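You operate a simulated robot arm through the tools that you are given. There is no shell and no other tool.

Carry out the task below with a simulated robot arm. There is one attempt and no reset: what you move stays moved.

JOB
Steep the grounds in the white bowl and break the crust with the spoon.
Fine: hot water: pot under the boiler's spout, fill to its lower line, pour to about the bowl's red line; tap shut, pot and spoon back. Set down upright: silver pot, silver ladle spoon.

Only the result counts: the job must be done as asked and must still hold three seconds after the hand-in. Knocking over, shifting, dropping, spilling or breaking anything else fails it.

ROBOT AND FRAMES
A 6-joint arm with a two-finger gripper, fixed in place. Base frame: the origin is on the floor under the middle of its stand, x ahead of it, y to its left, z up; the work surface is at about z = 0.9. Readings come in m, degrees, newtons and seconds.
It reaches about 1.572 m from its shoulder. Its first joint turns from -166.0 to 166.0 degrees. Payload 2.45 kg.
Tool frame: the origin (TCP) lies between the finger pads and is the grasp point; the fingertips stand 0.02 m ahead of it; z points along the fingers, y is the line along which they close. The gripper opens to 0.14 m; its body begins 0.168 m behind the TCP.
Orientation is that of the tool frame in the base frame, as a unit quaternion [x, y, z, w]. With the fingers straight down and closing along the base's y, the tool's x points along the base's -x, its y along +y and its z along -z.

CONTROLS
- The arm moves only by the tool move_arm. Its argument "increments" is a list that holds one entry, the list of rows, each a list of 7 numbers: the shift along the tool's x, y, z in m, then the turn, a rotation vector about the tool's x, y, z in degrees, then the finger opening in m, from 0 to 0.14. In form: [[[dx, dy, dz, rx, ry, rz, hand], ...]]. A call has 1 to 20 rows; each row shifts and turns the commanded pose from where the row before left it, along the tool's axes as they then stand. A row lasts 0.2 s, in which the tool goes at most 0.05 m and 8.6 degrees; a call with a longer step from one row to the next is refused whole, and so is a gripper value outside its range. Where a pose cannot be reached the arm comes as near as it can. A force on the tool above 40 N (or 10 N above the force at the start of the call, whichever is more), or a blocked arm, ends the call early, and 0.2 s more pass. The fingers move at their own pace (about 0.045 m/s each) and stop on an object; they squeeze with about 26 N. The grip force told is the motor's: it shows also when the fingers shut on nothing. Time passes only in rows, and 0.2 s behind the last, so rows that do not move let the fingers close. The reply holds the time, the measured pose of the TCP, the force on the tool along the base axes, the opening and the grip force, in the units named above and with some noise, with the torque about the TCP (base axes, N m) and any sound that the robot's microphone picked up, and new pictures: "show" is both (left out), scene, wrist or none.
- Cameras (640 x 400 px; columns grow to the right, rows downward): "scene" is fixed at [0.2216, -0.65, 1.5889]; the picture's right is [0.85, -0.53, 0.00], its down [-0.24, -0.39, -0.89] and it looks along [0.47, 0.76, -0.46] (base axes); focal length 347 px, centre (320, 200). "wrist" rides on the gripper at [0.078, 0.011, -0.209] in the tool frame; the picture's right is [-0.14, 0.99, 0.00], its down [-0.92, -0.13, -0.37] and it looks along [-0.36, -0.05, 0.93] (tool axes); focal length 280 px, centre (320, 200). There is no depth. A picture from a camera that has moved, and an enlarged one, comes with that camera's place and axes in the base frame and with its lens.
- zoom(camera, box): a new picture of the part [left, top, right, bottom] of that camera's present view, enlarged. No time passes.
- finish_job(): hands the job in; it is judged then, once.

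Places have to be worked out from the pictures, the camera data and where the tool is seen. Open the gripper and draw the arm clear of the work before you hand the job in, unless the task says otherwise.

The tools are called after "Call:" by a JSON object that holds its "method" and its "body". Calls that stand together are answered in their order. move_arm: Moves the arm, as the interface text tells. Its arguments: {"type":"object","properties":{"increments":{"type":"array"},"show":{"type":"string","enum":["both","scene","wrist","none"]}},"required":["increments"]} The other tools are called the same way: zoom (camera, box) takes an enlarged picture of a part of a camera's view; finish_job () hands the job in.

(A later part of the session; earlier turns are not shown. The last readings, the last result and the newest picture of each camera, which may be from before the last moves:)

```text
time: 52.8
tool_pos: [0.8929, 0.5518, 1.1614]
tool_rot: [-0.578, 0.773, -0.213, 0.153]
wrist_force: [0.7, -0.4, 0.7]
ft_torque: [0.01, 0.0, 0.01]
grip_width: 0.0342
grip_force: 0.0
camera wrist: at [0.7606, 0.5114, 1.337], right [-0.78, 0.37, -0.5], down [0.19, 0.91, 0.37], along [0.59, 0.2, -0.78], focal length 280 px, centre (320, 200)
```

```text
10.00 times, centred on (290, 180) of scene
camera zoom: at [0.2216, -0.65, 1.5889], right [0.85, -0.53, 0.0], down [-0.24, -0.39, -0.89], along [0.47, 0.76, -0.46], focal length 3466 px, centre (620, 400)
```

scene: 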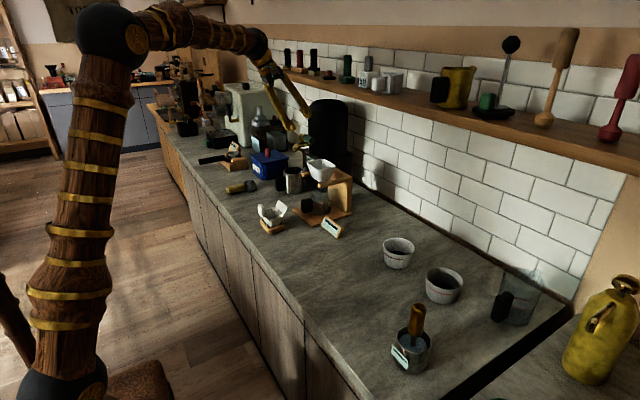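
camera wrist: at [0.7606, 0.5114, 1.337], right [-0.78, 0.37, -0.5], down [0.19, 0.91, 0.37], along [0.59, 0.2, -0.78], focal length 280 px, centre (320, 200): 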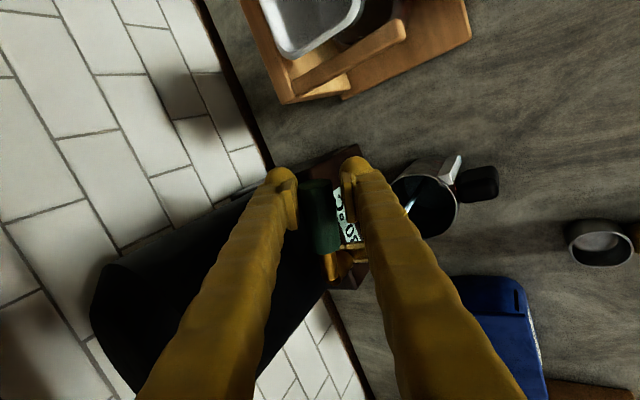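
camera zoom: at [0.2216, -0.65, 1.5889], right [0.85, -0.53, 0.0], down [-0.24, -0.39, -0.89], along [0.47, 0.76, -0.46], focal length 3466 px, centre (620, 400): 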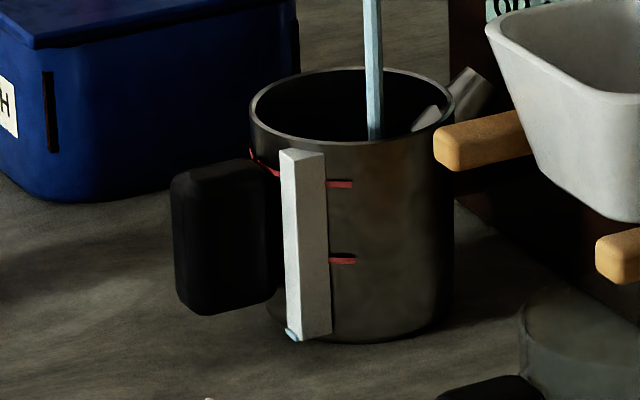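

A light-blue column has begun to show at the bottom of the gauge strip (zoom row ~333; lower red line at row ~261). Waiting 2 s to measure the rate.

Call:
{"method": "move_arm", "body": {"increments": [[[0, 0, 0, 0, 0, 0, 0.034], [0, 0, 0, 0, 0, 0, 0.034], [0, 0, 0, 0, 0, 0, 0.034], [0, 0, 0, 0, 0, 0, 0.034], [0, 0, 0, 0, 0, 0, 0.034], [0, 0, 0, 0, 0, 0, 0.034], [0, 0, 0, 0, 0, 0, 0.034], [0, 0, 0, 0, 0, 0, 0.034], [0, 0, 0, 0, 0, 0, 0.034]]], "show": "none"}}

Call:
{"method": "zoom", "body": {"camera": "scene", "box": [270, 160, 310, 200]}}

Call:
{"method": "zoom", "body": {"camera": "wrist", "box": [370, 130, 510, 250]}}

```text
time: 54.8
tool_pos: [0.8931, 0.5527, 1.1608]
tool_rot: [-0.58, 0.772, -0.212, 0.153]
wrist_force: [-0.1, 0.9, -0.2]
ft_torque: [-0.01, 0.01, -0.02]
grip_width: 0.034
grip_force: 0.1
```

```text
10.00 times, centred on (290, 180) of scene
camera zoom: at [0.2216, -0.65, 1.5889], right [0.85, -0.53, 0.0], down [-0.24, -0.39, -0.89], along [0.47, 0.76, -0.46], focal length 3466 px, centre (620, 400)
```

zoom: 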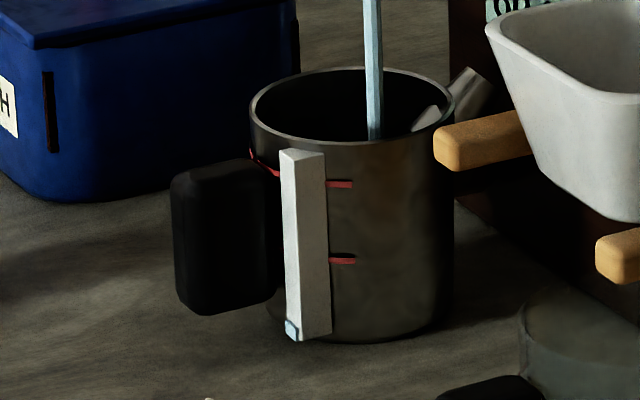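

```text
3.33 times, centred on (440, 190) of wrist
camera zoom: at [0.7606, 0.5114, 1.337], right [-0.78, 0.37, -0.5], down [0.19, 0.91, 0.37], along [0.59, 0.2, -0.78], focal length 935 px, centre (-80, 233)
```

zoom: 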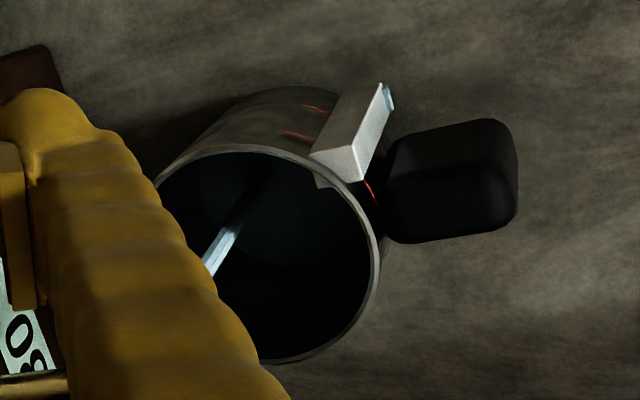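

Level rises about 5 px/s in the zoom (now ~319, target ~258 where the lower line meets the strip). Waiting another 4 s.

Call:
{"method": "move_arm", "body": {"increments": [[[0, 0, 0, 0, 0, 0, 0.034], [0, 0, 0, 0, 0, 0, 0.034], [0, 0, 0, 0, 0, 0, 0.034], [0, 0, 0, 0, 0, 0, 0.034], [0, 0, 0, 0, 0, 0, 0.034], [0, 0, 0, 0, 0, 0, 0.034], [0, 0, 0, 0, 0, 0, 0.034], [0, 0, 0, 0, 0, 0, 0.034], [0, 0, 0, 0, 0, 0, 0.034], [0, 0, 0, 0, 0, 0, 0.034], [0, 0, 0, 0, 0, 0, 0.034], [0, 0, 0, 0, 0, 0, 0.034], [0, 0, 0, 0, 0, 0, 0.034], [0, 0, 0, 0, 0, 0, 0.034], [0, 0, 0, 0, 0, 0, 0.034], [0, 0, 0, 0, 0, 0, 0.034], [0, 0, 0, 0, 0, 0, 0.034], [0, 0, 0, 0, 0, 0, 0.034], [0, 0, 0, 0, 0, 0, 0.034]]], "show": "none"}}

Call:
{"method": "zoom", "body": {"camera": "scene", "box": [270, 160, 310, 200]}}

```text
time: 58.8
tool_pos: [0.8931, 0.5514, 1.1613]
tool_rot: [-0.579, 0.772, -0.212, 0.153]
wrist_force: [0.0, 0.0, -0.1]
ft_torque: [-0.02, 0.01, -0.01]
grip_width: 0.0341
grip_force: 0.0
```

```text
10.00 times, centred on (290, 180) of scene
camera zoom: at [0.2216, -0.65, 1.5889], right [0.85, -0.53, 0.0], down [-0.24, -0.39, -0.89], along [0.47, 0.76, -0.46], focal length 3466 px, centre (620, 400)
```

zoom: 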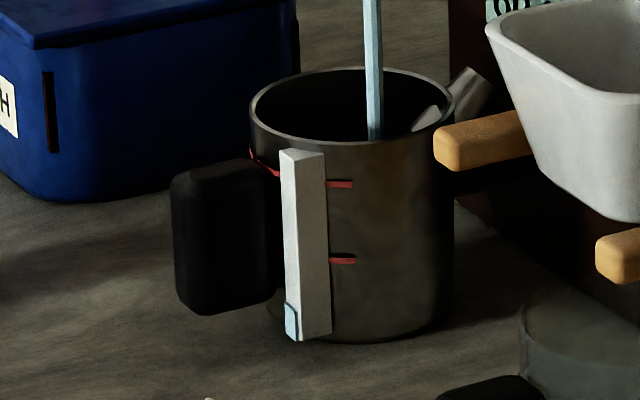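

Now at ~303, rising ~4 px/s. Waiting about 7 s more in two steps.

Call:
{"method": "move_arm", "body": {"increments": [[[0, 0, 0, 0, 0, 0, 0.034], [0, 0, 0, 0, 0, 0, 0.034], [0, 0, 0, 0, 0, 0, 0.034], [0, 0, 0, 0, 0, 0, 0.034], [0, 0, 0, 0, 0, 0, 0.034], [0, 0, 0, 0, 0, 0, 0.034], [0, 0, 0, 0, 0, 0, 0.034], [0, 0, 0, 0, 0, 0, 0.034], [0, 0, 0, 0, 0, 0, 0.034], [0, 0, 0, 0, 0, 0, 0.034], [0, 0, 0, 0, 0, 0, 0.034], [0, 0, 0, 0, 0, 0, 0.034], [0, 0, 0, 0, 0, 0, 0.034], [0, 0, 0, 0, 0, 0, 0.034], [0, 0, 0, 0, 0, 0, 0.034], [0, 0, 0, 0, 0, 0, 0.034], [0, 0, 0, 0, 0, 0, 0.034], [0, 0, 0, 0, 0, 0, 0.034], [0, 0, 0, 0, 0, 0, 0.034], [0, 0, 0, 0, 0, 0, 0.034]]], "show": "none"}}

Call:
{"method": "zoom", "body": {"camera": "scene", "box": [270, 160, 310, 200]}}

```text
time: 63.0
tool_pos: [0.8923, 0.552, 1.1611]
tool_rot: [-0.579, 0.772, -0.211, 0.153]
wrist_force: [0.3, 0.9, -0.1]
ft_torque: [-0.03, 0.04, -0.01]
grip_width: 0.0341
grip_force: 0.0
```

```text
10.00 times, centred on (290, 180) of scene
camera zoom: at [0.2216, -0.65, 1.5889], right [0.85, -0.53, 0.0], down [-0.24, -0.39, -0.89], along [0.47, 0.76, -0.46], focal length 3466 px, centre (620, 400)
```

zoom: 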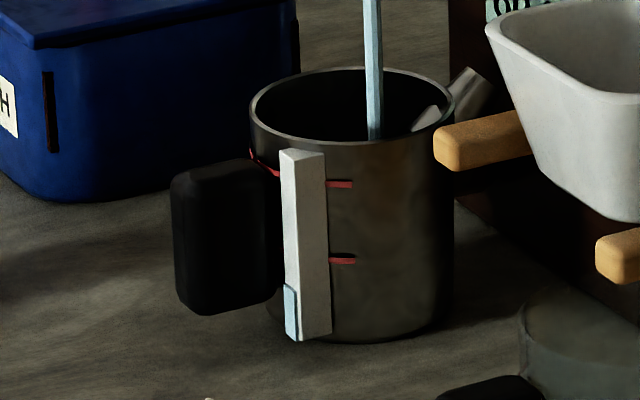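

Now ~285. Waiting 4 s more, then examine at higher magnification.

Call:
{"method": "move_arm", "body": {"increments": [[[0, 0, 0, 0, 0, 0, 0.034], [0, 0, 0, 0, 0, 0, 0.034], [0, 0, 0, 0, 0, 0, 0.034], [0, 0, 0, 0, 0, 0, 0.034], [0, 0, 0, 0, 0, 0, 0.034], [0, 0, 0, 0, 0, 0, 0.034], [0, 0, 0, 0, 0, 0, 0.034], [0, 0, 0, 0, 0, 0, 0.034], [0, 0, 0, 0, 0, 0, 0.034], [0, 0, 0, 0, 0, 0, 0.034], [0, 0, 0, 0, 0, 0, 0.034], [0, 0, 0, 0, 0, 0, 0.034], [0, 0, 0, 0, 0, 0, 0.034], [0, 0, 0, 0, 0, 0, 0.034], [0, 0, 0, 0, 0, 0, 0.034], [0, 0, 0, 0, 0, 0, 0.034], [0, 0, 0, 0, 0, 0, 0.034], [0, 0, 0, 0, 0, 0, 0.034]]], "show": "wrist"}}

Call:
{"method": "zoom", "body": {"camera": "scene", "box": [280, 173, 300, 197]}}

Call:
{"method": "zoom", "body": {"camera": "wrist", "box": [370, 130, 510, 250]}}

```text
time: 66.8
tool_pos: [0.8917, 0.5525, 1.1608]
tool_rot: [-0.579, 0.772, -0.213, 0.153]
wrist_force: [0.3, 0.0, -0.3]
ft_torque: [0.02, -0.02, -0.02]
grip_width: 0.034
grip_force: 0.2
camera wrist: at [0.7606, 0.5114, 1.337], right [-0.78, 0.37, -0.5], down [0.19, 0.91, 0.37], along [0.59, 0.2, -0.78], focal length 280 px, centre (320, 200)
```

wrist: 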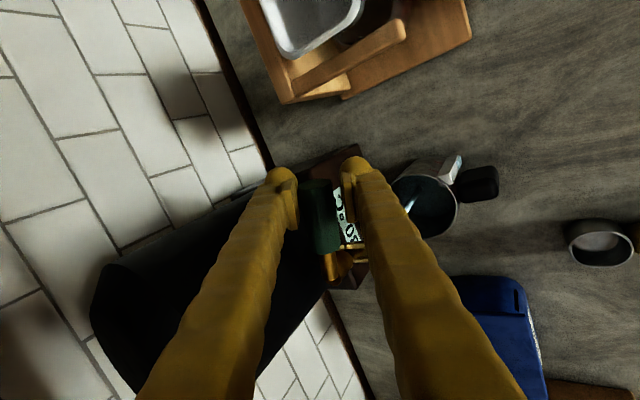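

```text
16.00 times, centred on (290, 185) of scene
camera zoom: at [0.2216, -0.65, 1.5889], right [0.85, -0.53, 0.0], down [-0.24, -0.39, -0.89], along [0.47, 0.76, -0.46], focal length 5546 px, centre (800, 440)
```

zoom: 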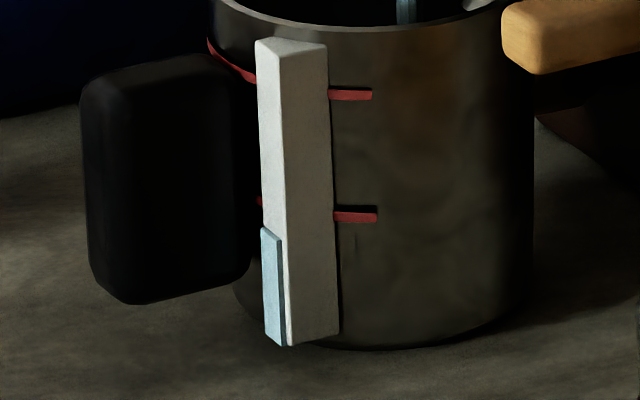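

```text
3.33 times, centred on (440, 190) of wrist
camera zoom: at [0.7606, 0.5114, 1.337], right [-0.78, 0.37, -0.5], down [0.19, 0.91, 0.37], along [0.59, 0.2, -0.78], focal length 935 px, centre (-80, 233)
```

zoom: 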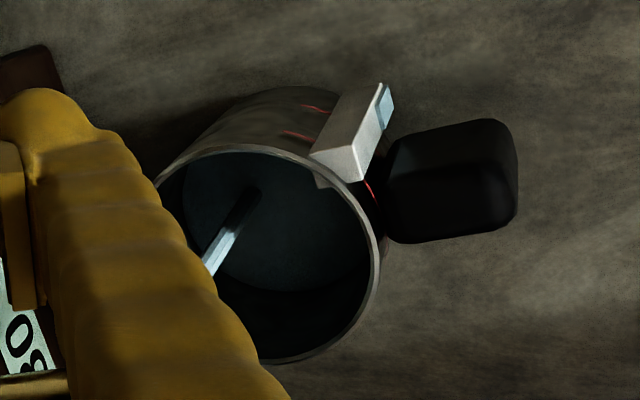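

In the 16× zoom the blue column's top-left is at row ~228; the lower line meets the column at about row 210. At ~7 px/s I need ~2 s more before shutting; waiting 1.6 s.

Call:
{"method": "move_arm", "body": {"increments": [[[0, 0, 0, 0, 0, 0, 0.034], [0, 0, 0, 0, 0, 0, 0.034], [0, 0, 0, 0, 0, 0, 0.034], [0, 0, 0, 0, 0, 0, 0.034], [0, 0, 0, 0, 0, 0, 0.034], [0, 0, 0, 0, 0, 0, 0.034], [0, 0, 0, 0, 0, 0, 0.034]]], "show": "none"}}

Call:
{"method": "zoom", "body": {"camera": "scene", "box": [280, 173, 300, 197]}}

```text
time: 68.4
tool_pos: [0.8925, 0.5524, 1.1607]
tool_rot: [-0.579, 0.772, -0.212, 0.153]
wrist_force: [-0.8, 0.3, 0.3]
ft_torque: [-0.02, -0.01, 0.01]
grip_width: 0.034
grip_force: 0.0
```

```text
16.00 times, centred on (290, 185) of scene
camera zoom: at [0.2216, -0.65, 1.5889], right [0.85, -0.53, 0.0], down [-0.24, -0.39, -0.89], along [0.47, 0.76, -0.46], focal length 5546 px, centre (800, 440)
```

zoom: 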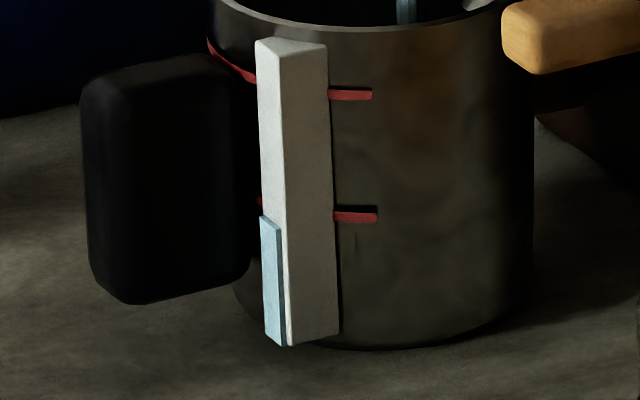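

At ~217. I wait 0.4 s and swing the lever shut, pressing lightly against its closed stop.

Call:
{"method": "move_arm", "body": {"increments": [[[0, 0, 0, 0, 0, 0, 0.034], [0, 0, 0, 0, 0, 0, 0.034], [-0.0007, -0.0089, 0.0052, 0, -4.02, -6.9, 0.034], [-0.0007, -0.0089, 0.0052, 0, -4.02, -6.9, 0.034], [0, -0.0035, 0.002, 0, 0, 0, 0.034], [0, -0.0035, 0.002, 0, 0, 0, 0.034], [0, 0, 0, 0, 0, 0, 0.034]]], "show": "wrist"}}

Call:
{"method": "zoom", "body": {"camera": "scene", "box": [260, 120, 340, 200]}}

Call:
{"method": "zoom", "body": {"camera": "wrist", "box": [210, 100, 430, 280]}}

Call:
{"method": "zoom", "body": {"camera": "scene", "box": [280, 173, 300, 197]}}

```text
time: 70.0
tool_pos: [0.92, 0.5488, 1.1614]
tool_rot: [-0.682, 0.684, -0.186, 0.179]
wrist_force: [-1.9, 1.7, -1.1]
ft_torque: [0.01, 0.0, 0.01]
grip_width: 0.0353
grip_force: 0.6
camera wrist: at [0.8055, 0.4728, 1.3376], right [-0.86, 0.14, -0.5], down [-0.07, 0.92, 0.37], along [0.51, 0.35, -0.78], focal length 280 px, centre (320, 200)
```

wrist: 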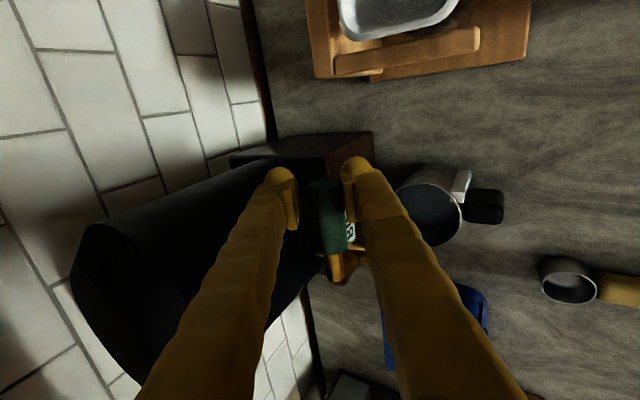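

```text
5.00 times, centred on (300, 160) of scene
camera zoom: at [0.2216, -0.65, 1.5889], right [0.85, -0.53, 0.0], down [-0.24, -0.39, -0.89], along [0.47, 0.76, -0.46], focal length 1733 px, centre (420, 400)
```

zoom: 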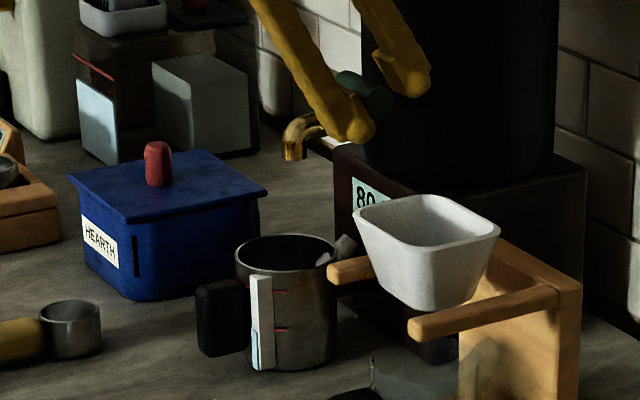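

```text
2.22 times, centred on (320, 190) of wrist
camera zoom: at [0.8055, 0.4728, 1.3376], right [-0.86, 0.14, -0.5], down [-0.07, 0.92, 0.37], along [0.51, 0.35, -0.78], focal length 623 px, centre (320, 222)
```

zoom: 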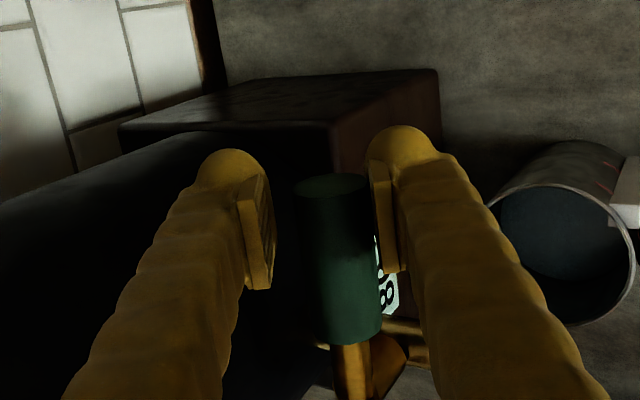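

```text
16.00 times, centred on (290, 185) of scene
camera zoom: at [0.2216, -0.65, 1.5889], right [0.85, -0.53, 0.0], down [-0.24, -0.39, -0.89], along [0.47, 0.76, -0.46], focal length 5546 px, centre (800, 440)
```

zoom: 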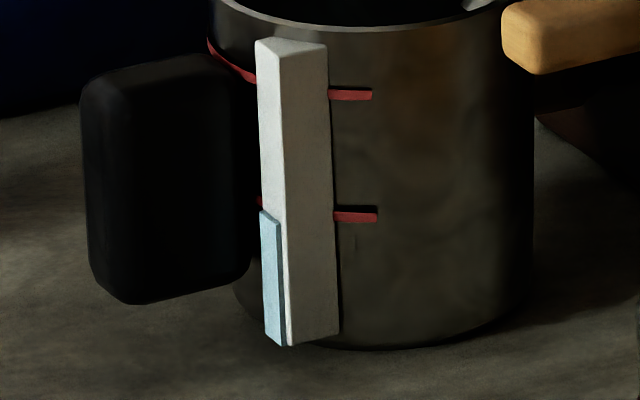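

The stream stopped and the level sits at about the lower line (row ~211). I press 2 mm more to be certain the lever is at its closed stop.

Call:
{"method": "move_arm", "body": {"increments": [[[0, -0.0015, 0.0008, 0, 0, 0, 0.034], [0, -0.001, 0.0006, 0, 0, 0, 0.034], [0, 0, 0, 0, 0, 0, 0.034]]], "show": "none"}}

Call:
{"method": "zoom", "body": {"camera": "wrist", "box": [210, 100, 430, 280]}}

Call:
{"method": "zoom", "body": {"camera": "scene", "box": [280, 173, 300, 197]}}

```text
time: 70.8
tool_pos: [0.9231, 0.5474, 1.1611]
tool_rot: [-0.681, 0.684, -0.187, 0.18]
wrist_force: [-3.5, 1.4, -2.2]
ft_torque: [0.0, 0.04, -0.02]
grip_width: 0.0365
grip_force: 2.5
```

```text
2.22 times, centred on (320, 190) of wrist
camera zoom: at [0.8079, 0.4728, 1.3378], right [-0.86, 0.14, -0.5], down [-0.07, 0.92, 0.37], along [0.51, 0.35, -0.78], focal length 623 px, centre (320, 222)
```

zoom: 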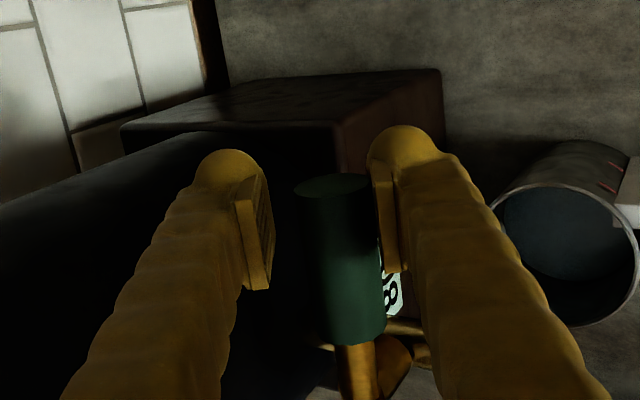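

```text
16.00 times, centred on (290, 185) of scene
camera zoom: at [0.2216, -0.65, 1.5889], right [0.85, -0.53, 0.0], down [-0.24, -0.39, -0.89], along [0.47, 0.76, -0.46], focal length 5546 px, centre (800, 440)
```

zoom: 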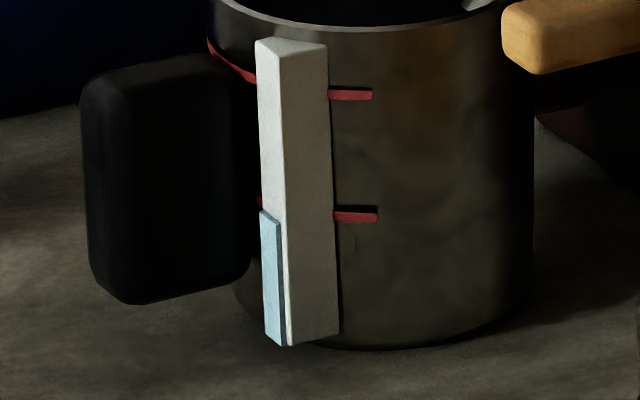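

The tap is at its stop and closed. I ease the front finger off the lever by 3 mm and withdraw along the tool axis.

Call:
{"method": "move_arm", "body": {"increments": [[[0, 0.004, 0, 0, 0, 0, 0.036], [0, 0, -0.01, 0, 0, 0, 0.036], [0, 0, -0.02, 0, 0, 0, 0.036], [0, 0, -0.03, 0, 0, 0, 0.036], [0, 0, -0.03, 0, 0, 0, 0.036], [0, 0, -0.03, 0, 0, 0, 0.036], [0, 0, 0, 0, 0, 0, 0.036]]], "show": "wrist"}}

Call:
{"method": "zoom", "body": {"camera": "scene", "box": [260, 110, 340, 200]}}

```text
time: 72.4
tool_pos: [0.8579, 0.552, 1.264]
tool_rot: [-0.682, 0.684, -0.188, 0.18]
wrist_force: [-0.6, 0.0, -0.5]
ft_torque: [0.01, 0.01, -0.03]
grip_width: 0.0358
grip_force: 0.0
camera wrist: at [0.7429, 0.4764, 1.4397], right [-0.86, 0.14, -0.5], down [-0.07, 0.93, 0.37], along [0.51, 0.35, -0.78], focal length 280 px, centre (320, 200)
```

wrist: 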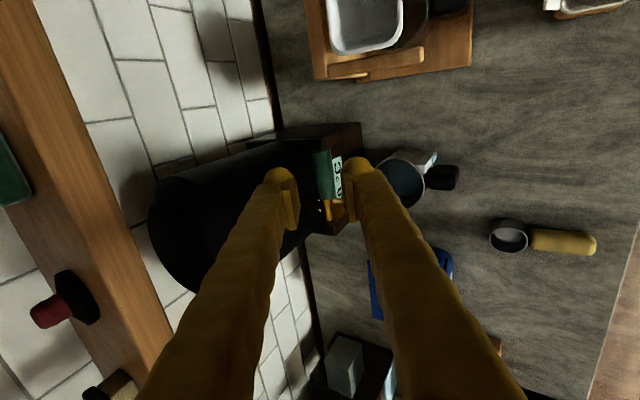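

```text
4.44 times, centred on (300, 155) of scene
camera zoom: at [0.2216, -0.65, 1.5889], right [0.85, -0.53, 0.0], down [-0.24, -0.39, -0.89], along [0.47, 0.76, -0.46], focal length 1541 px, centre (409, 400)
```

zoom: 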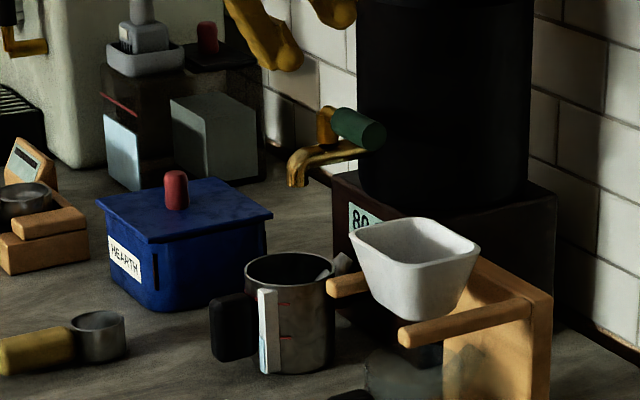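

Lever is back in its original position and dry. Now I back off, roll the hand back by −90° and pitch to ~50° so it can take the pot's handle again for pouring.

Call:
{"method": "move_arm", "body": {"increments": [[[-0.014, 0.0256, -0.0195, 0, 0, 0, 0.06], [-0.014, 0.0256, -0.0195, 0, 0, 0, 0.07], [-0.014, 0.0256, -0.0195, 0, 0, 0, 0.07], [-0.014, 0.0256, -0.0195, 0, 0, 0, 0.07], [-0.014, 0.0256, -0.0195, 0, 0, 0, 0.07], [0, 0, 0, 0, 0, -8.2, 0.07], [0, 0, 0, 0, 0, -8.2, 0.07], [0, 0, 0, 0, 0, -8.2, 0.07], [0, 0, 0, 0, 0, -8.2, 0.07], [0, 0, 0, 0, 0, -8.2, 0.07], [0, 0, 0, 0, 0, -8.2, 0.07], [0, 0, 0, 0, 0, -8.2, 0.07], [0, 0, 0, 0, 0, -8.2, 0.07], [0, 0, 0, 0, 0, -8.2, 0.07], [0, 0, 0, 0, 0, -8.2, 0.07], [0, 0, 0, 0, 0, -8.2, 0.07], [0, 0, 0, 0, 6.6, 0, 0.07], [0, 0, 0, 0, 6.6, 0, 0.07], [0, 0, 0, 0, 6.6, 0, 0.07], [0, 0, 0, 0, 0, 0, 0.07]]], "show": "both"}}

```text
time: 76.6
tool_pos: [0.7004, 0.6221, 1.2822]
tool_rot: [0.906, 0.0, 0.423, 0.007]
wrist_force: [0.0, -0.4, -0.2]
ft_torque: [0.02, 0.01, 0.01]
grip_width: 0.07
grip_force: 0.0
camera wrist: at [0.5903, 0.6128, 1.4773], right [-0.09, -0.99, -0.09], down [-0.87, 0.13, -0.47], along [0.48, 0.04, -0.88], focal length 280 px, centre (320, 200)
```

scene: 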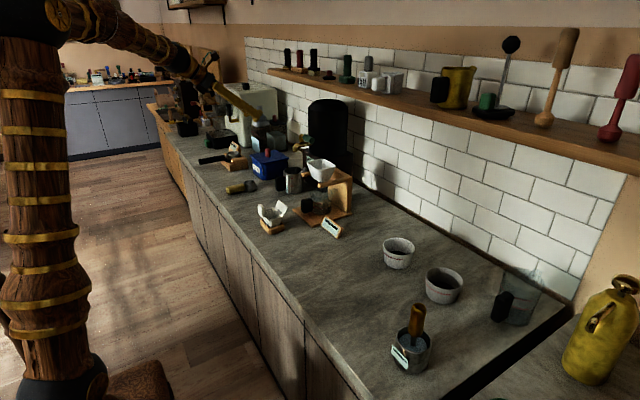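
wrist: 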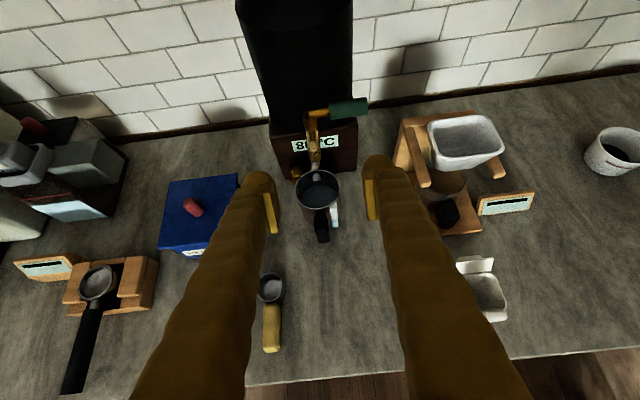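

Heading to the pre-grasp point behind the handle at about (0.736, 0.637, 1.003).

Call:
{"method": "move_arm", "body": {"increments": [[[-0.0273, -0.0021, 0.0295, 0, 0, 0, 0.07], [-0.0273, -0.0021, 0.0295, 0, 0, 0, 0.07], [-0.0273, -0.0021, 0.0295, 0, 0, 0, 0.07], [-0.0273, -0.0021, 0.0295, 0, 0, 0, 0.07], [-0.0273, -0.0021, 0.0295, 0, 0, 0, 0.07], [-0.0273, -0.0021, 0.0295, 0, 0, 0, 0.07], [-0.0273, -0.0021, 0.0295, 0, 0, 0, 0.07], [0, 0, 0, 0, 0, 0, 0.07]]], "show": "both"}}

Call:
{"method": "zoom", "body": {"camera": "wrist", "box": [240, 60, 400, 230]}}

```text
time: 78.4
tool_pos: [0.7343, 0.6342, 1.0]
tool_rot: [0.907, 0.0, 0.422, 0.007]
wrist_force: [0.3, -0.8, -0.2]
ft_torque: [0.02, -0.03, 0.0]
grip_width: 0.0701
grip_force: 0.1
camera wrist: at [0.6241, 0.6257, 1.1949], right [-0.09, -0.99, -0.09], down [-0.87, 0.13, -0.47], along [0.48, 0.04, -0.88], focal length 280 px, centre (320, 200)
```

scene: 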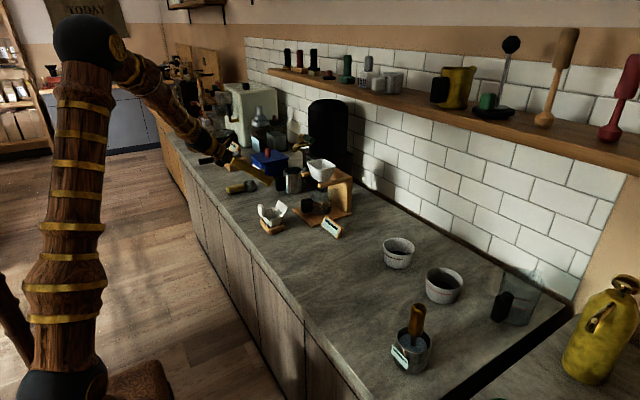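
wrist: 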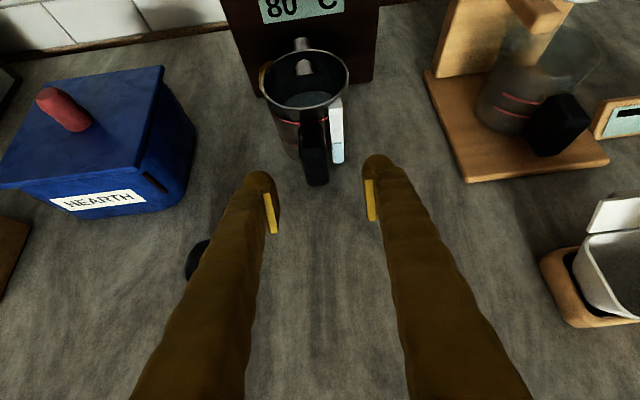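

```text
2.35 times, centred on (320, 145) of wrist
camera zoom: at [0.6241, 0.6257, 1.1949], right [-0.09, -0.99, -0.09], down [-0.87, 0.13, -0.47], along [0.48, 0.04, -0.88], focal length 660 px, centre (320, 329)
```

zoom: 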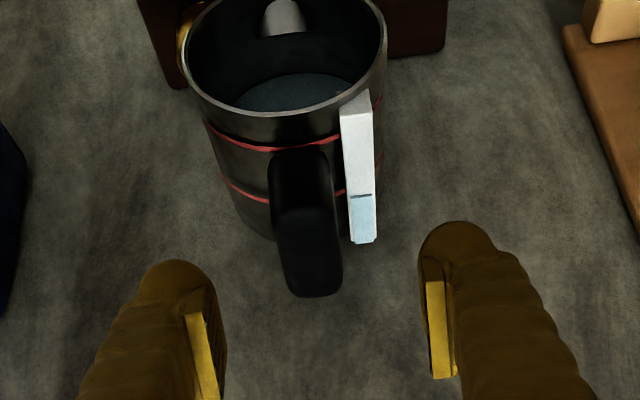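

Now the gauge is visible head-on from this side. Zooming in to compare the blue level with the lower line.

Call:
{"method": "zoom", "body": {"camera": "wrist", "box": [270, 90, 350, 180]}}

Call:
{"method": "zoom", "body": {"camera": "scene", "box": [280, 173, 300, 197]}}

```text
4.44 times, centred on (310, 135) of wrist
camera zoom: at [0.6241, 0.6257, 1.1949], right [-0.09, -0.99, -0.09], down [-0.87, 0.13, -0.47], along [0.48, 0.04, -0.88], focal length 1246 px, centre (364, 489)
```

zoom: 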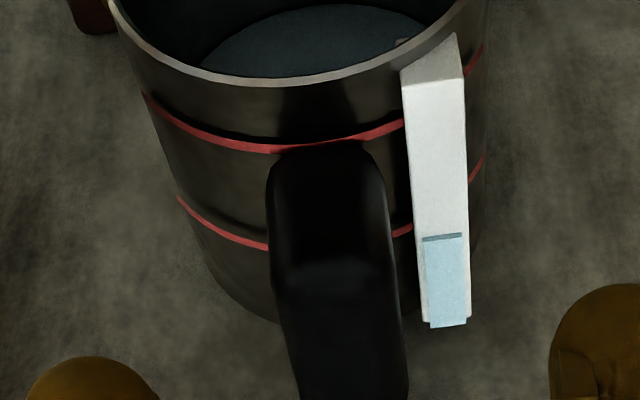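

```text
16.00 times, centred on (290, 185) of scene
camera zoom: at [0.2216, -0.65, 1.5889], right [0.85, -0.53, 0.0], down [-0.24, -0.39, -0.89], along [0.47, 0.76, -0.46], focal length 5546 px, centre (800, 440)
```

zoom: 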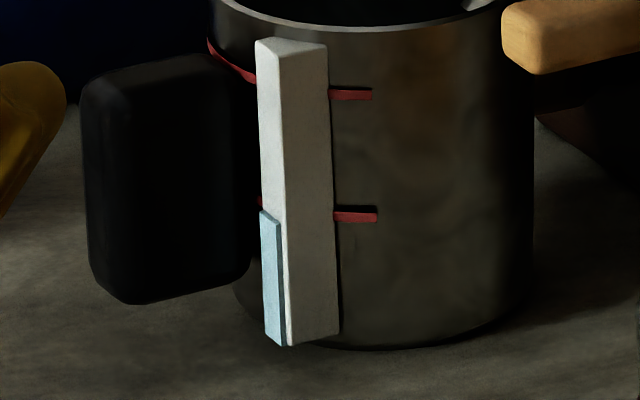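

By both cameras the level is within ~1 mm of the lower line. Advancing on the handle (centre y≈0.639) to grip at about (0.798, 0.639, 0.952).

Call:
{"method": "move_arm", "body": {"increments": [[[0.0013, -0.0016, 0.0264, 0, 0, 0, 0.07], [0.0013, -0.0016, 0.0264, 0, 0, 0, 0.07], [0.0013, -0.0016, 0.0264, 0, 0, 0, 0.07], [0, 0, 0, 0, 0, 0, 0.07]]], "show": "wrist"}}

Call:
{"method": "zoom", "body": {"camera": "wrist", "box": [240, 90, 400, 250]}}

Call:
{"method": "zoom", "body": {"camera": "scene", "box": [270, 160, 310, 200]}}

```text
time: 79.4
tool_pos: [0.8, 0.6339, 0.9561]
tool_rot: [0.907, 0.0, 0.422, 0.006]
wrist_force: [-0.4, 0.0, 0.1]
ft_torque: [0.02, 0.0, -0.02]
grip_width: 0.07
grip_force: 0.0
camera wrist: at [0.6888, 0.6263, 1.151], right [-0.09, -0.99, -0.09], down [-0.87, 0.13, -0.47], along [0.48, 0.04, -0.88], focal length 280 px, centre (320, 200)
```

wrist: 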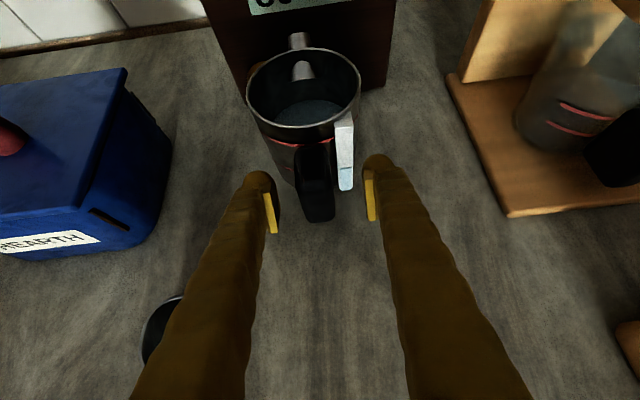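

```text
2.50 times, centred on (320, 170) of wrist
camera zoom: at [0.6888, 0.6263, 1.151], right [-0.09, -0.99, -0.09], down [-0.87, 0.13, -0.47], along [0.48, 0.04, -0.88], focal length 701 px, centre (320, 275)
```

zoom: 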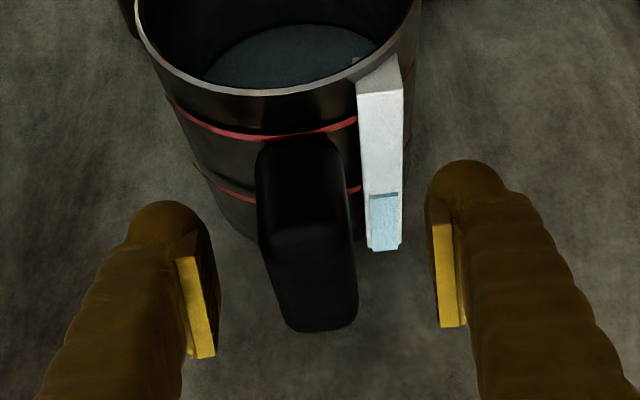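

```text
10.00 times, centred on (290, 180) of scene
camera zoom: at [0.2216, -0.65, 1.5889], right [0.85, -0.53, 0.0], down [-0.24, -0.39, -0.89], along [0.47, 0.76, -0.46], focal length 3466 px, centre (620, 400)
```

zoom: 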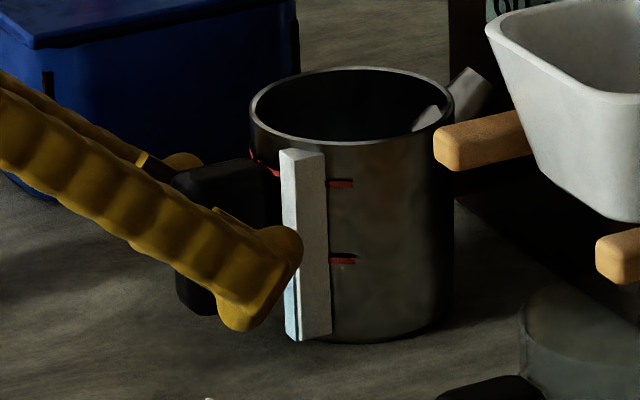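

The handle sits ~5 mm to the left of the finger midline and the tips are a bit close to the strip; I correct (+5 mm y, −3 mm x, −4 mm z) and recheck.

Call:
{"method": "move_arm", "body": {"increments": [[[-0.005, -0.005, 0.0003, 0, 0, 0, 0.07], [0, 0, 0, 0, 0, 0, 0.07], [0, 0, 0, 0, 0, 0, 0.05]]], "show": "none"}}

Call:
{"method": "zoom", "body": {"camera": "wrist", "box": [240, 90, 400, 250]}}

```text
time: 80.2
tool_pos: [0.7957, 0.6407, 0.9513]
tool_rot: [0.907, 0.0, 0.422, 0.006]
wrist_force: [0.5, 0.8, 0.1]
ft_torque: [0.0, -0.01, 0.0]
grip_width: 0.05
grip_force: 0.0
```

```text
2.50 times, centred on (320, 170) of wrist
camera zoom: at [0.6857, 0.6327, 1.1469], right [-0.09, -0.99, -0.09], down [-0.87, 0.13, -0.47], along [0.48, 0.04, -0.88], focal length 701 px, centre (320, 275)
```

zoom: 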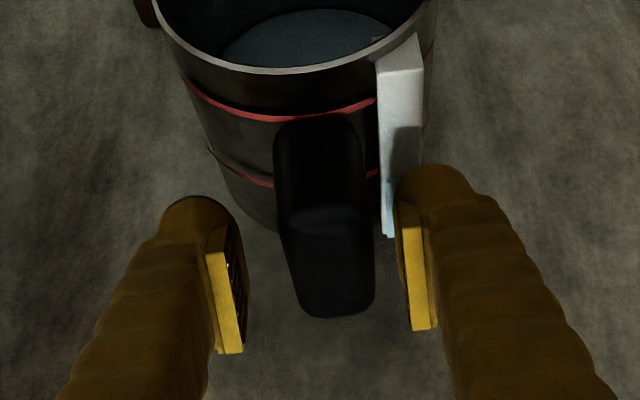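

Centred within ~1 mm. Closing on the handle.

Call:
{"method": "move_arm", "body": {"increments": [[[0, 0, 0, 0, 0, 0, 0.03], [0, 0, 0, 0, 0, 0, 0.0], [0, 0, 0, 0, 0, 0, 0.0], [0, 0, 0, 0, 0, 0, 0.0], [0, 0, 0, 0, 0, 0, 0.0]]], "show": "none"}}

Call:
{"method": "zoom", "body": {"camera": "wrist", "box": [240, 90, 400, 250]}}

Call:
{"method": "zoom", "body": {"camera": "scene", "box": [270, 160, 310, 200]}}

```text
time: 81.4
tool_pos: [0.7969, 0.6409, 0.9522]
tool_rot: [0.906, 0.001, 0.423, 0.006]
wrist_force: [2.2, -0.7, 2.7]
ft_torque: [0.16, -0.37, -0.2]
grip_width: 0.0274
grip_force: 26.2
```

```text
2.50 times, centred on (320, 170) of wrist
camera zoom: at [0.6858, 0.6326, 1.1471], right [-0.09, -0.99, -0.09], down [-0.87, 0.13, -0.47], along [0.48, 0.04, -0.88], focal length 701 px, centre (320, 275)
```

zoom: 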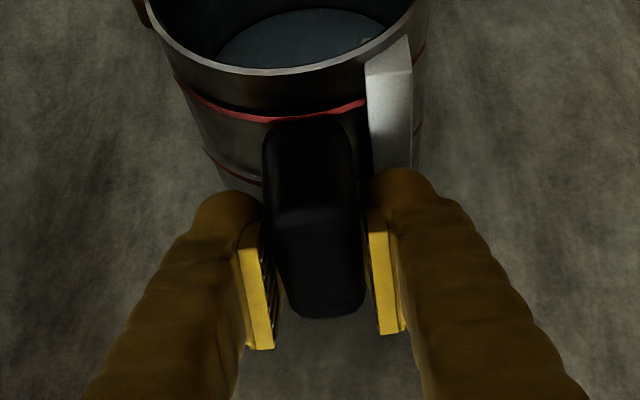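

```text
10.00 times, centred on (290, 180) of scene
camera zoom: at [0.2216, -0.65, 1.5889], right [0.85, -0.53, 0.0], down [-0.24, -0.39, -0.89], along [0.47, 0.76, -0.46], focal length 3466 px, centre (620, 400)
```

zoom: 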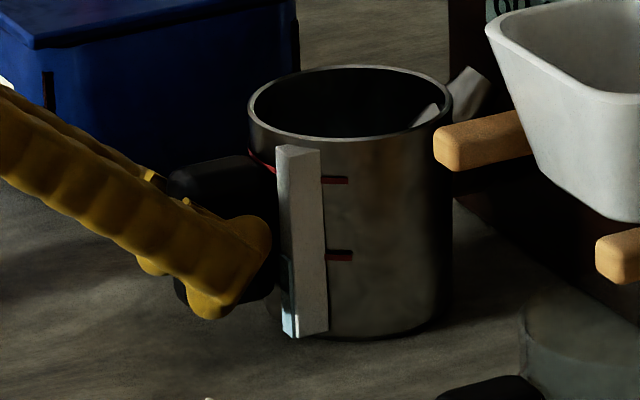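

Gripped with 26 N. Lifting very gently, 4 mm, to see whether it holds with the water.

Call:
{"method": "move_arm", "body": {"increments": [[[0.0008, 0, -0.0006, 0, 0, 0, 0.0], [0.0008, 0, -0.0006, 0, 0, 0, 0.0], [0.0015, 0, -0.0013, 0, 0, 0, 0.0], [0.0015, 0, -0.0013, 0, 0, 0, 0.0], [0, 0, 0, 0, 0, 0, 0.0]]], "show": "none"}}

Call:
{"method": "zoom", "body": {"camera": "scene", "box": [270, 160, 310, 200]}}

```text
time: 82.6
tool_pos: [0.796, 0.642, 0.9577]
tool_rot: [0.907, 0.001, 0.421, 0.006]
wrist_force: [-0.7, 0.3, -3.0]
ft_torque: [0.0, 0.21, 0.02]
grip_width: 0.027
grip_force: 25.9
```

```text
10.00 times, centred on (290, 180) of scene
camera zoom: at [0.2216, -0.65, 1.5889], right [0.85, -0.53, 0.0], down [-0.24, -0.39, -0.89], along [0.47, 0.76, -0.46], focal length 3466 px, centre (620, 400)
```

zoom: 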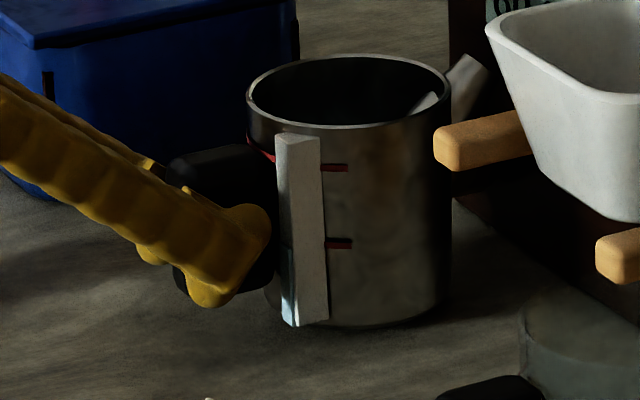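

Held level: the load is ~3 N. Raising another 1.5 cm and backing straight out from under the spout.

Call:
{"method": "move_arm", "body": {"increments": [[[0.0058, 0, -0.0048, 0, 0, 0, 0.0], [0.0058, 0, -0.0048, 0, 0, 0, 0.0], [-0.008, 0, -0.0095, 0, 0, 0, 0.0], [-0.0161, 0, -0.0191, 0, 0, 0, 0.0], [-0.0161, 0, -0.0191, 0, 0, 0, 0.0], [-0.0161, 0, -0.0191, 0, 0, 0, 0.0], [-0.0161, 0, -0.0191, 0, 0, 0, 0.0], [-0.0161, 0, -0.0191, 0, 0, 0, 0.0], [-0.008, 0, -0.0095, 0, 0, 0, 0.0], [0, 0, 0, 0, 0, 0, 0.0]]], "show": "both"}}

```text
time: 84.8
tool_pos: [0.648, 0.6412, 0.9722]
tool_rot: [0.907, 0.001, 0.422, 0.006]
wrist_force: [0.0, 0.4, -2.4]
ft_torque: [0.01, 0.22, 0.01]
grip_width: 0.0268
grip_force: 25.9
camera wrist: at [0.539, 0.6341, 1.1671], right [-0.09, -0.99, -0.09], down [-0.87, 0.13, -0.47], along [0.48, 0.04, -0.88], focal length 280 px, centre (320, 200)
```

scene: 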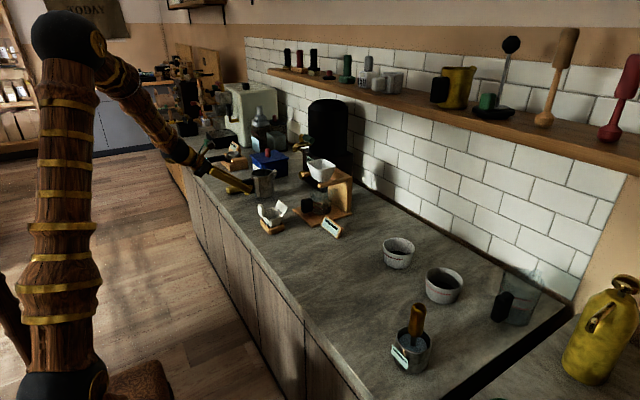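
wrist: 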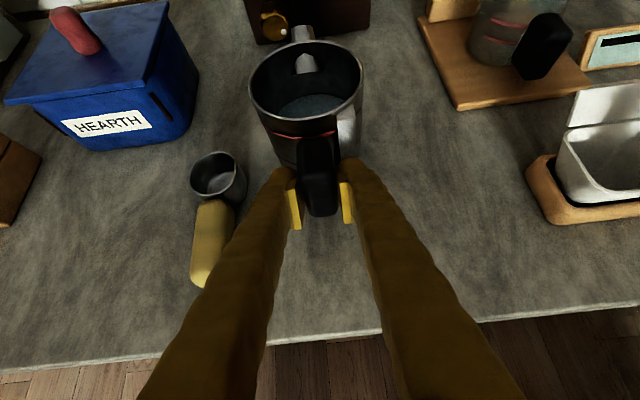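

Clear of the boiler. Now raise the pot to z≈1.2 and carry it to the right (−y).

Call:
{"method": "move_arm", "body": {"increments": [[[0.011, 0, -0.0092, 0, 0, 0, 0.0], [0.0218, 0, -0.0184, 0, 0, 0, 0.0], [0.0218, 0, -0.0184, 0, 0, 0, 0.0], [0.0218, 0, -0.0184, 0, 0, 0, 0.0], [0.0218, 0, -0.0184, 0, 0, 0, 0.0], [0.0218, 0, -0.0184, 0, 0, 0, 0.0], [0.0218, 0, -0.0184, 0, 0, 0, 0.0], [0.0218, 0, -0.0184, 0, 0, 0, 0.0], [0.011, 0.01, -0.0092, 0, 0, 0, 0.0], [0, 0.025, 0, 0, 0, 0, 0.0], [0, 0.033, 0, 0, 0, 0, 0.0], [0, 0.033, 0, 0, 0, 0, 0.0], [0, 0.033, 0, 0, 0, 0, 0.0], [0, 0.033, 0, 0, 0, 0, 0.0], [0, 0.033, 0, 0, 0, 0, 0.0], [0, 0.033, 0, 0, 0, 0, 0.0], [0, 0.033, 0, 0, 0, 0, 0.0], [0, 0.033, 0, 0, 0, 0, 0.0], [0, 0.02, 0, 0, 0, 0, 0.0], [0, 0, 0, 0, 0, 0, 0.0]]], "show": "both"}}

```text
time: 89.0
tool_pos: [0.6427, 0.3276, 1.2065]
tool_rot: [0.907, 0.0, 0.422, 0.006]
wrist_force: [-0.5, 0.4, -1.9]
ft_torque: [-0.04, 0.25, -0.02]
grip_width: 0.027
grip_force: 25.9
camera wrist: at [0.533, 0.3184, 1.4003], right [-0.09, -0.99, -0.09], down [-0.87, 0.13, -0.47], along [0.48, 0.04, -0.88], focal length 280 px, centre (320, 200)
```

scene: 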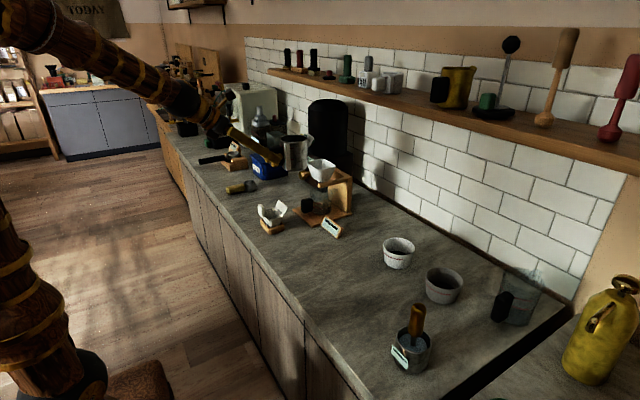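
wrist: 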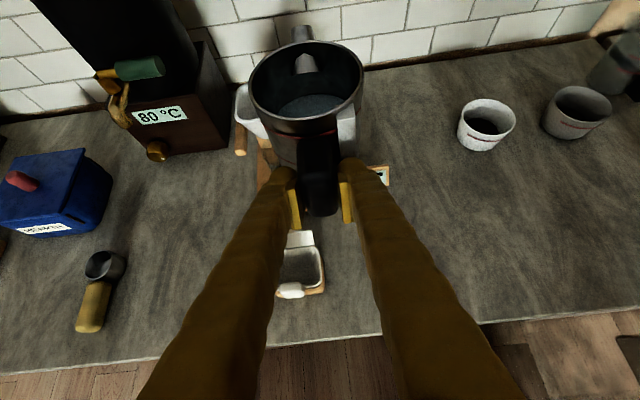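

The bowl is in view ahead to the right. Moving to (0.70, 0.22, 1.20), then yawing the pot −60° about the vertical so that the spout points to (+x, −y).

Call:
{"method": "move_arm", "body": {"increments": [[[0.0092, 0.027, 0.0109, 0, 0, 0, 0.0], [0.0092, 0.027, 0.0109, 0, 0, 0, 0.0], [0.0092, 0.027, 0.0109, 0, 0, 0, 0.0], [0.0092, 0.027, 0.0109, 0, 0, 0, 0.0], [0, 0, 0, -5.74, 0, 4.83, 0.0], [0, 0, 0, -5.74, 0, 4.83, 0.0], [0, 0, 0, -5.74, 0, 4.83, 0.0], [0, 0, 0, -5.74, 0, 4.83, 0.0], [0, 0, 0, 0, 0, 0, 0.0]]], "show": "both"}}

```text
time: 91.0
tool_pos: [0.7015, 0.2166, 1.206]
tool_rot: [0.874, -0.236, 0.409, 0.116]
wrist_force: [-0.1, -0.1, -2.1]
ft_torque: [0.1, 0.2, 0.04]
grip_width: 0.0267
grip_force: 25.6
camera wrist: at [0.601, 0.265, 1.4002], right [-0.58, -0.81, -0.1], down [-0.69, 0.55, -0.47], along [0.44, -0.21, -0.88], focal length 280 px, centre (320, 200)
```

scene: 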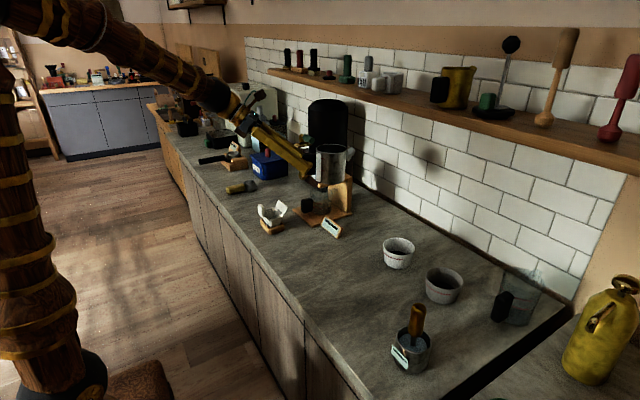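
wrist: 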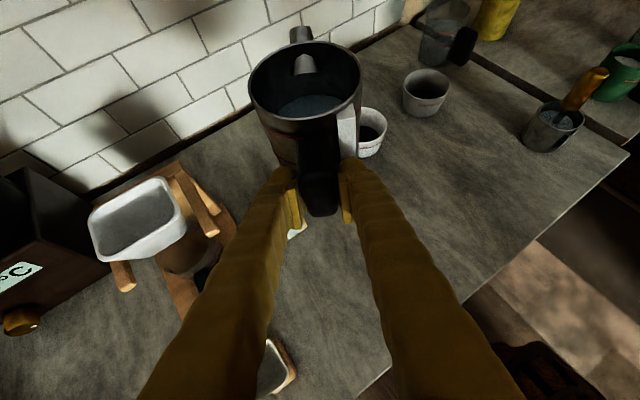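

Works smoothly (yaw −31°). Another −30°.

Call:
{"method": "move_arm", "body": {"increments": [[[0, 0, 0, -5.74, 0, 4.83, 0.0], [0, 0, 0, -5.74, 0, 4.83, 0.0], [0, 0, 0, -5.74, 0, 4.83, 0.0], [0, 0, 0, -5.74, 0, 4.83, 0.0], [0, 0, 0, 0, 0, 0, 0.0]]], "show": "both"}}

```text
time: 92.2
tool_pos: [0.7014, 0.2179, 1.2058]
tool_rot: [0.783, -0.454, 0.367, 0.217]
wrist_force: [0.3, -0.8, -3.1]
ft_torque: [0.21, 0.1, -0.01]
grip_width: 0.0269
grip_force: 26.0
camera wrist: at [0.6371, 0.309, 1.3994], right [-0.9, -0.41, -0.1], down [-0.32, 0.82, -0.48], along [0.28, -0.4, -0.87], focal length 280 px, centre (320, 200)
```

scene: 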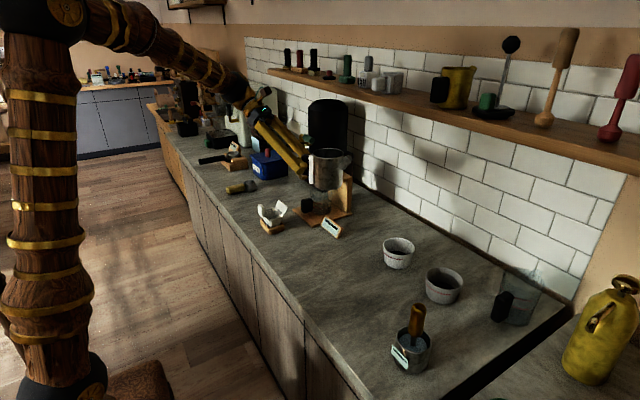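
wrist: 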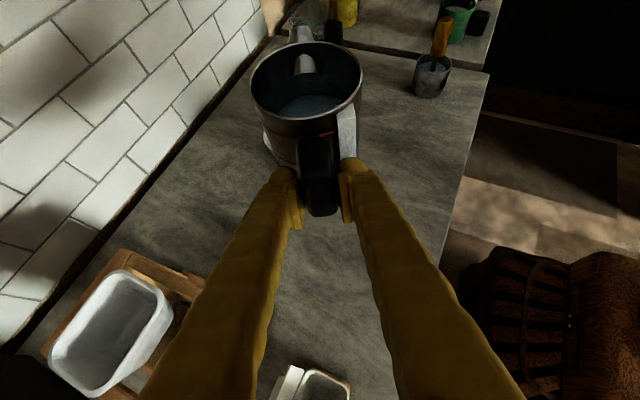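

Spout direction is now about (0.49, −0.87). Let me fix the white bowl's position precisely before going over.

Call:
{"method": "zoom", "body": {"camera": "scene", "box": [370, 225, 430, 275]}}

```text
8.00 times, centred on (400, 250) of scene
camera zoom: at [0.2216, -0.65, 1.5889], right [0.85, -0.53, 0.0], down [-0.24, -0.39, -0.89], along [0.47, 0.76, -0.46], focal length 2773 px, centre (-320, -200)
```

zoom: 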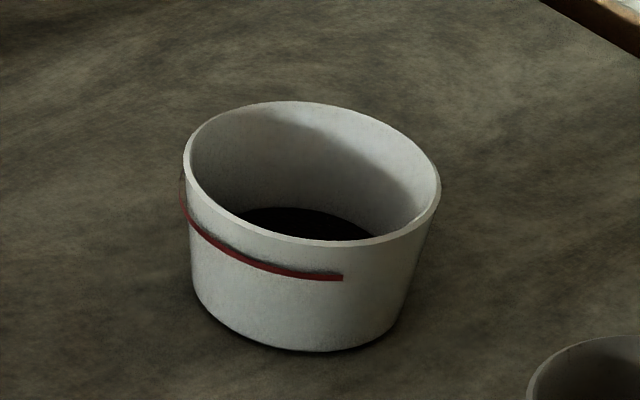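

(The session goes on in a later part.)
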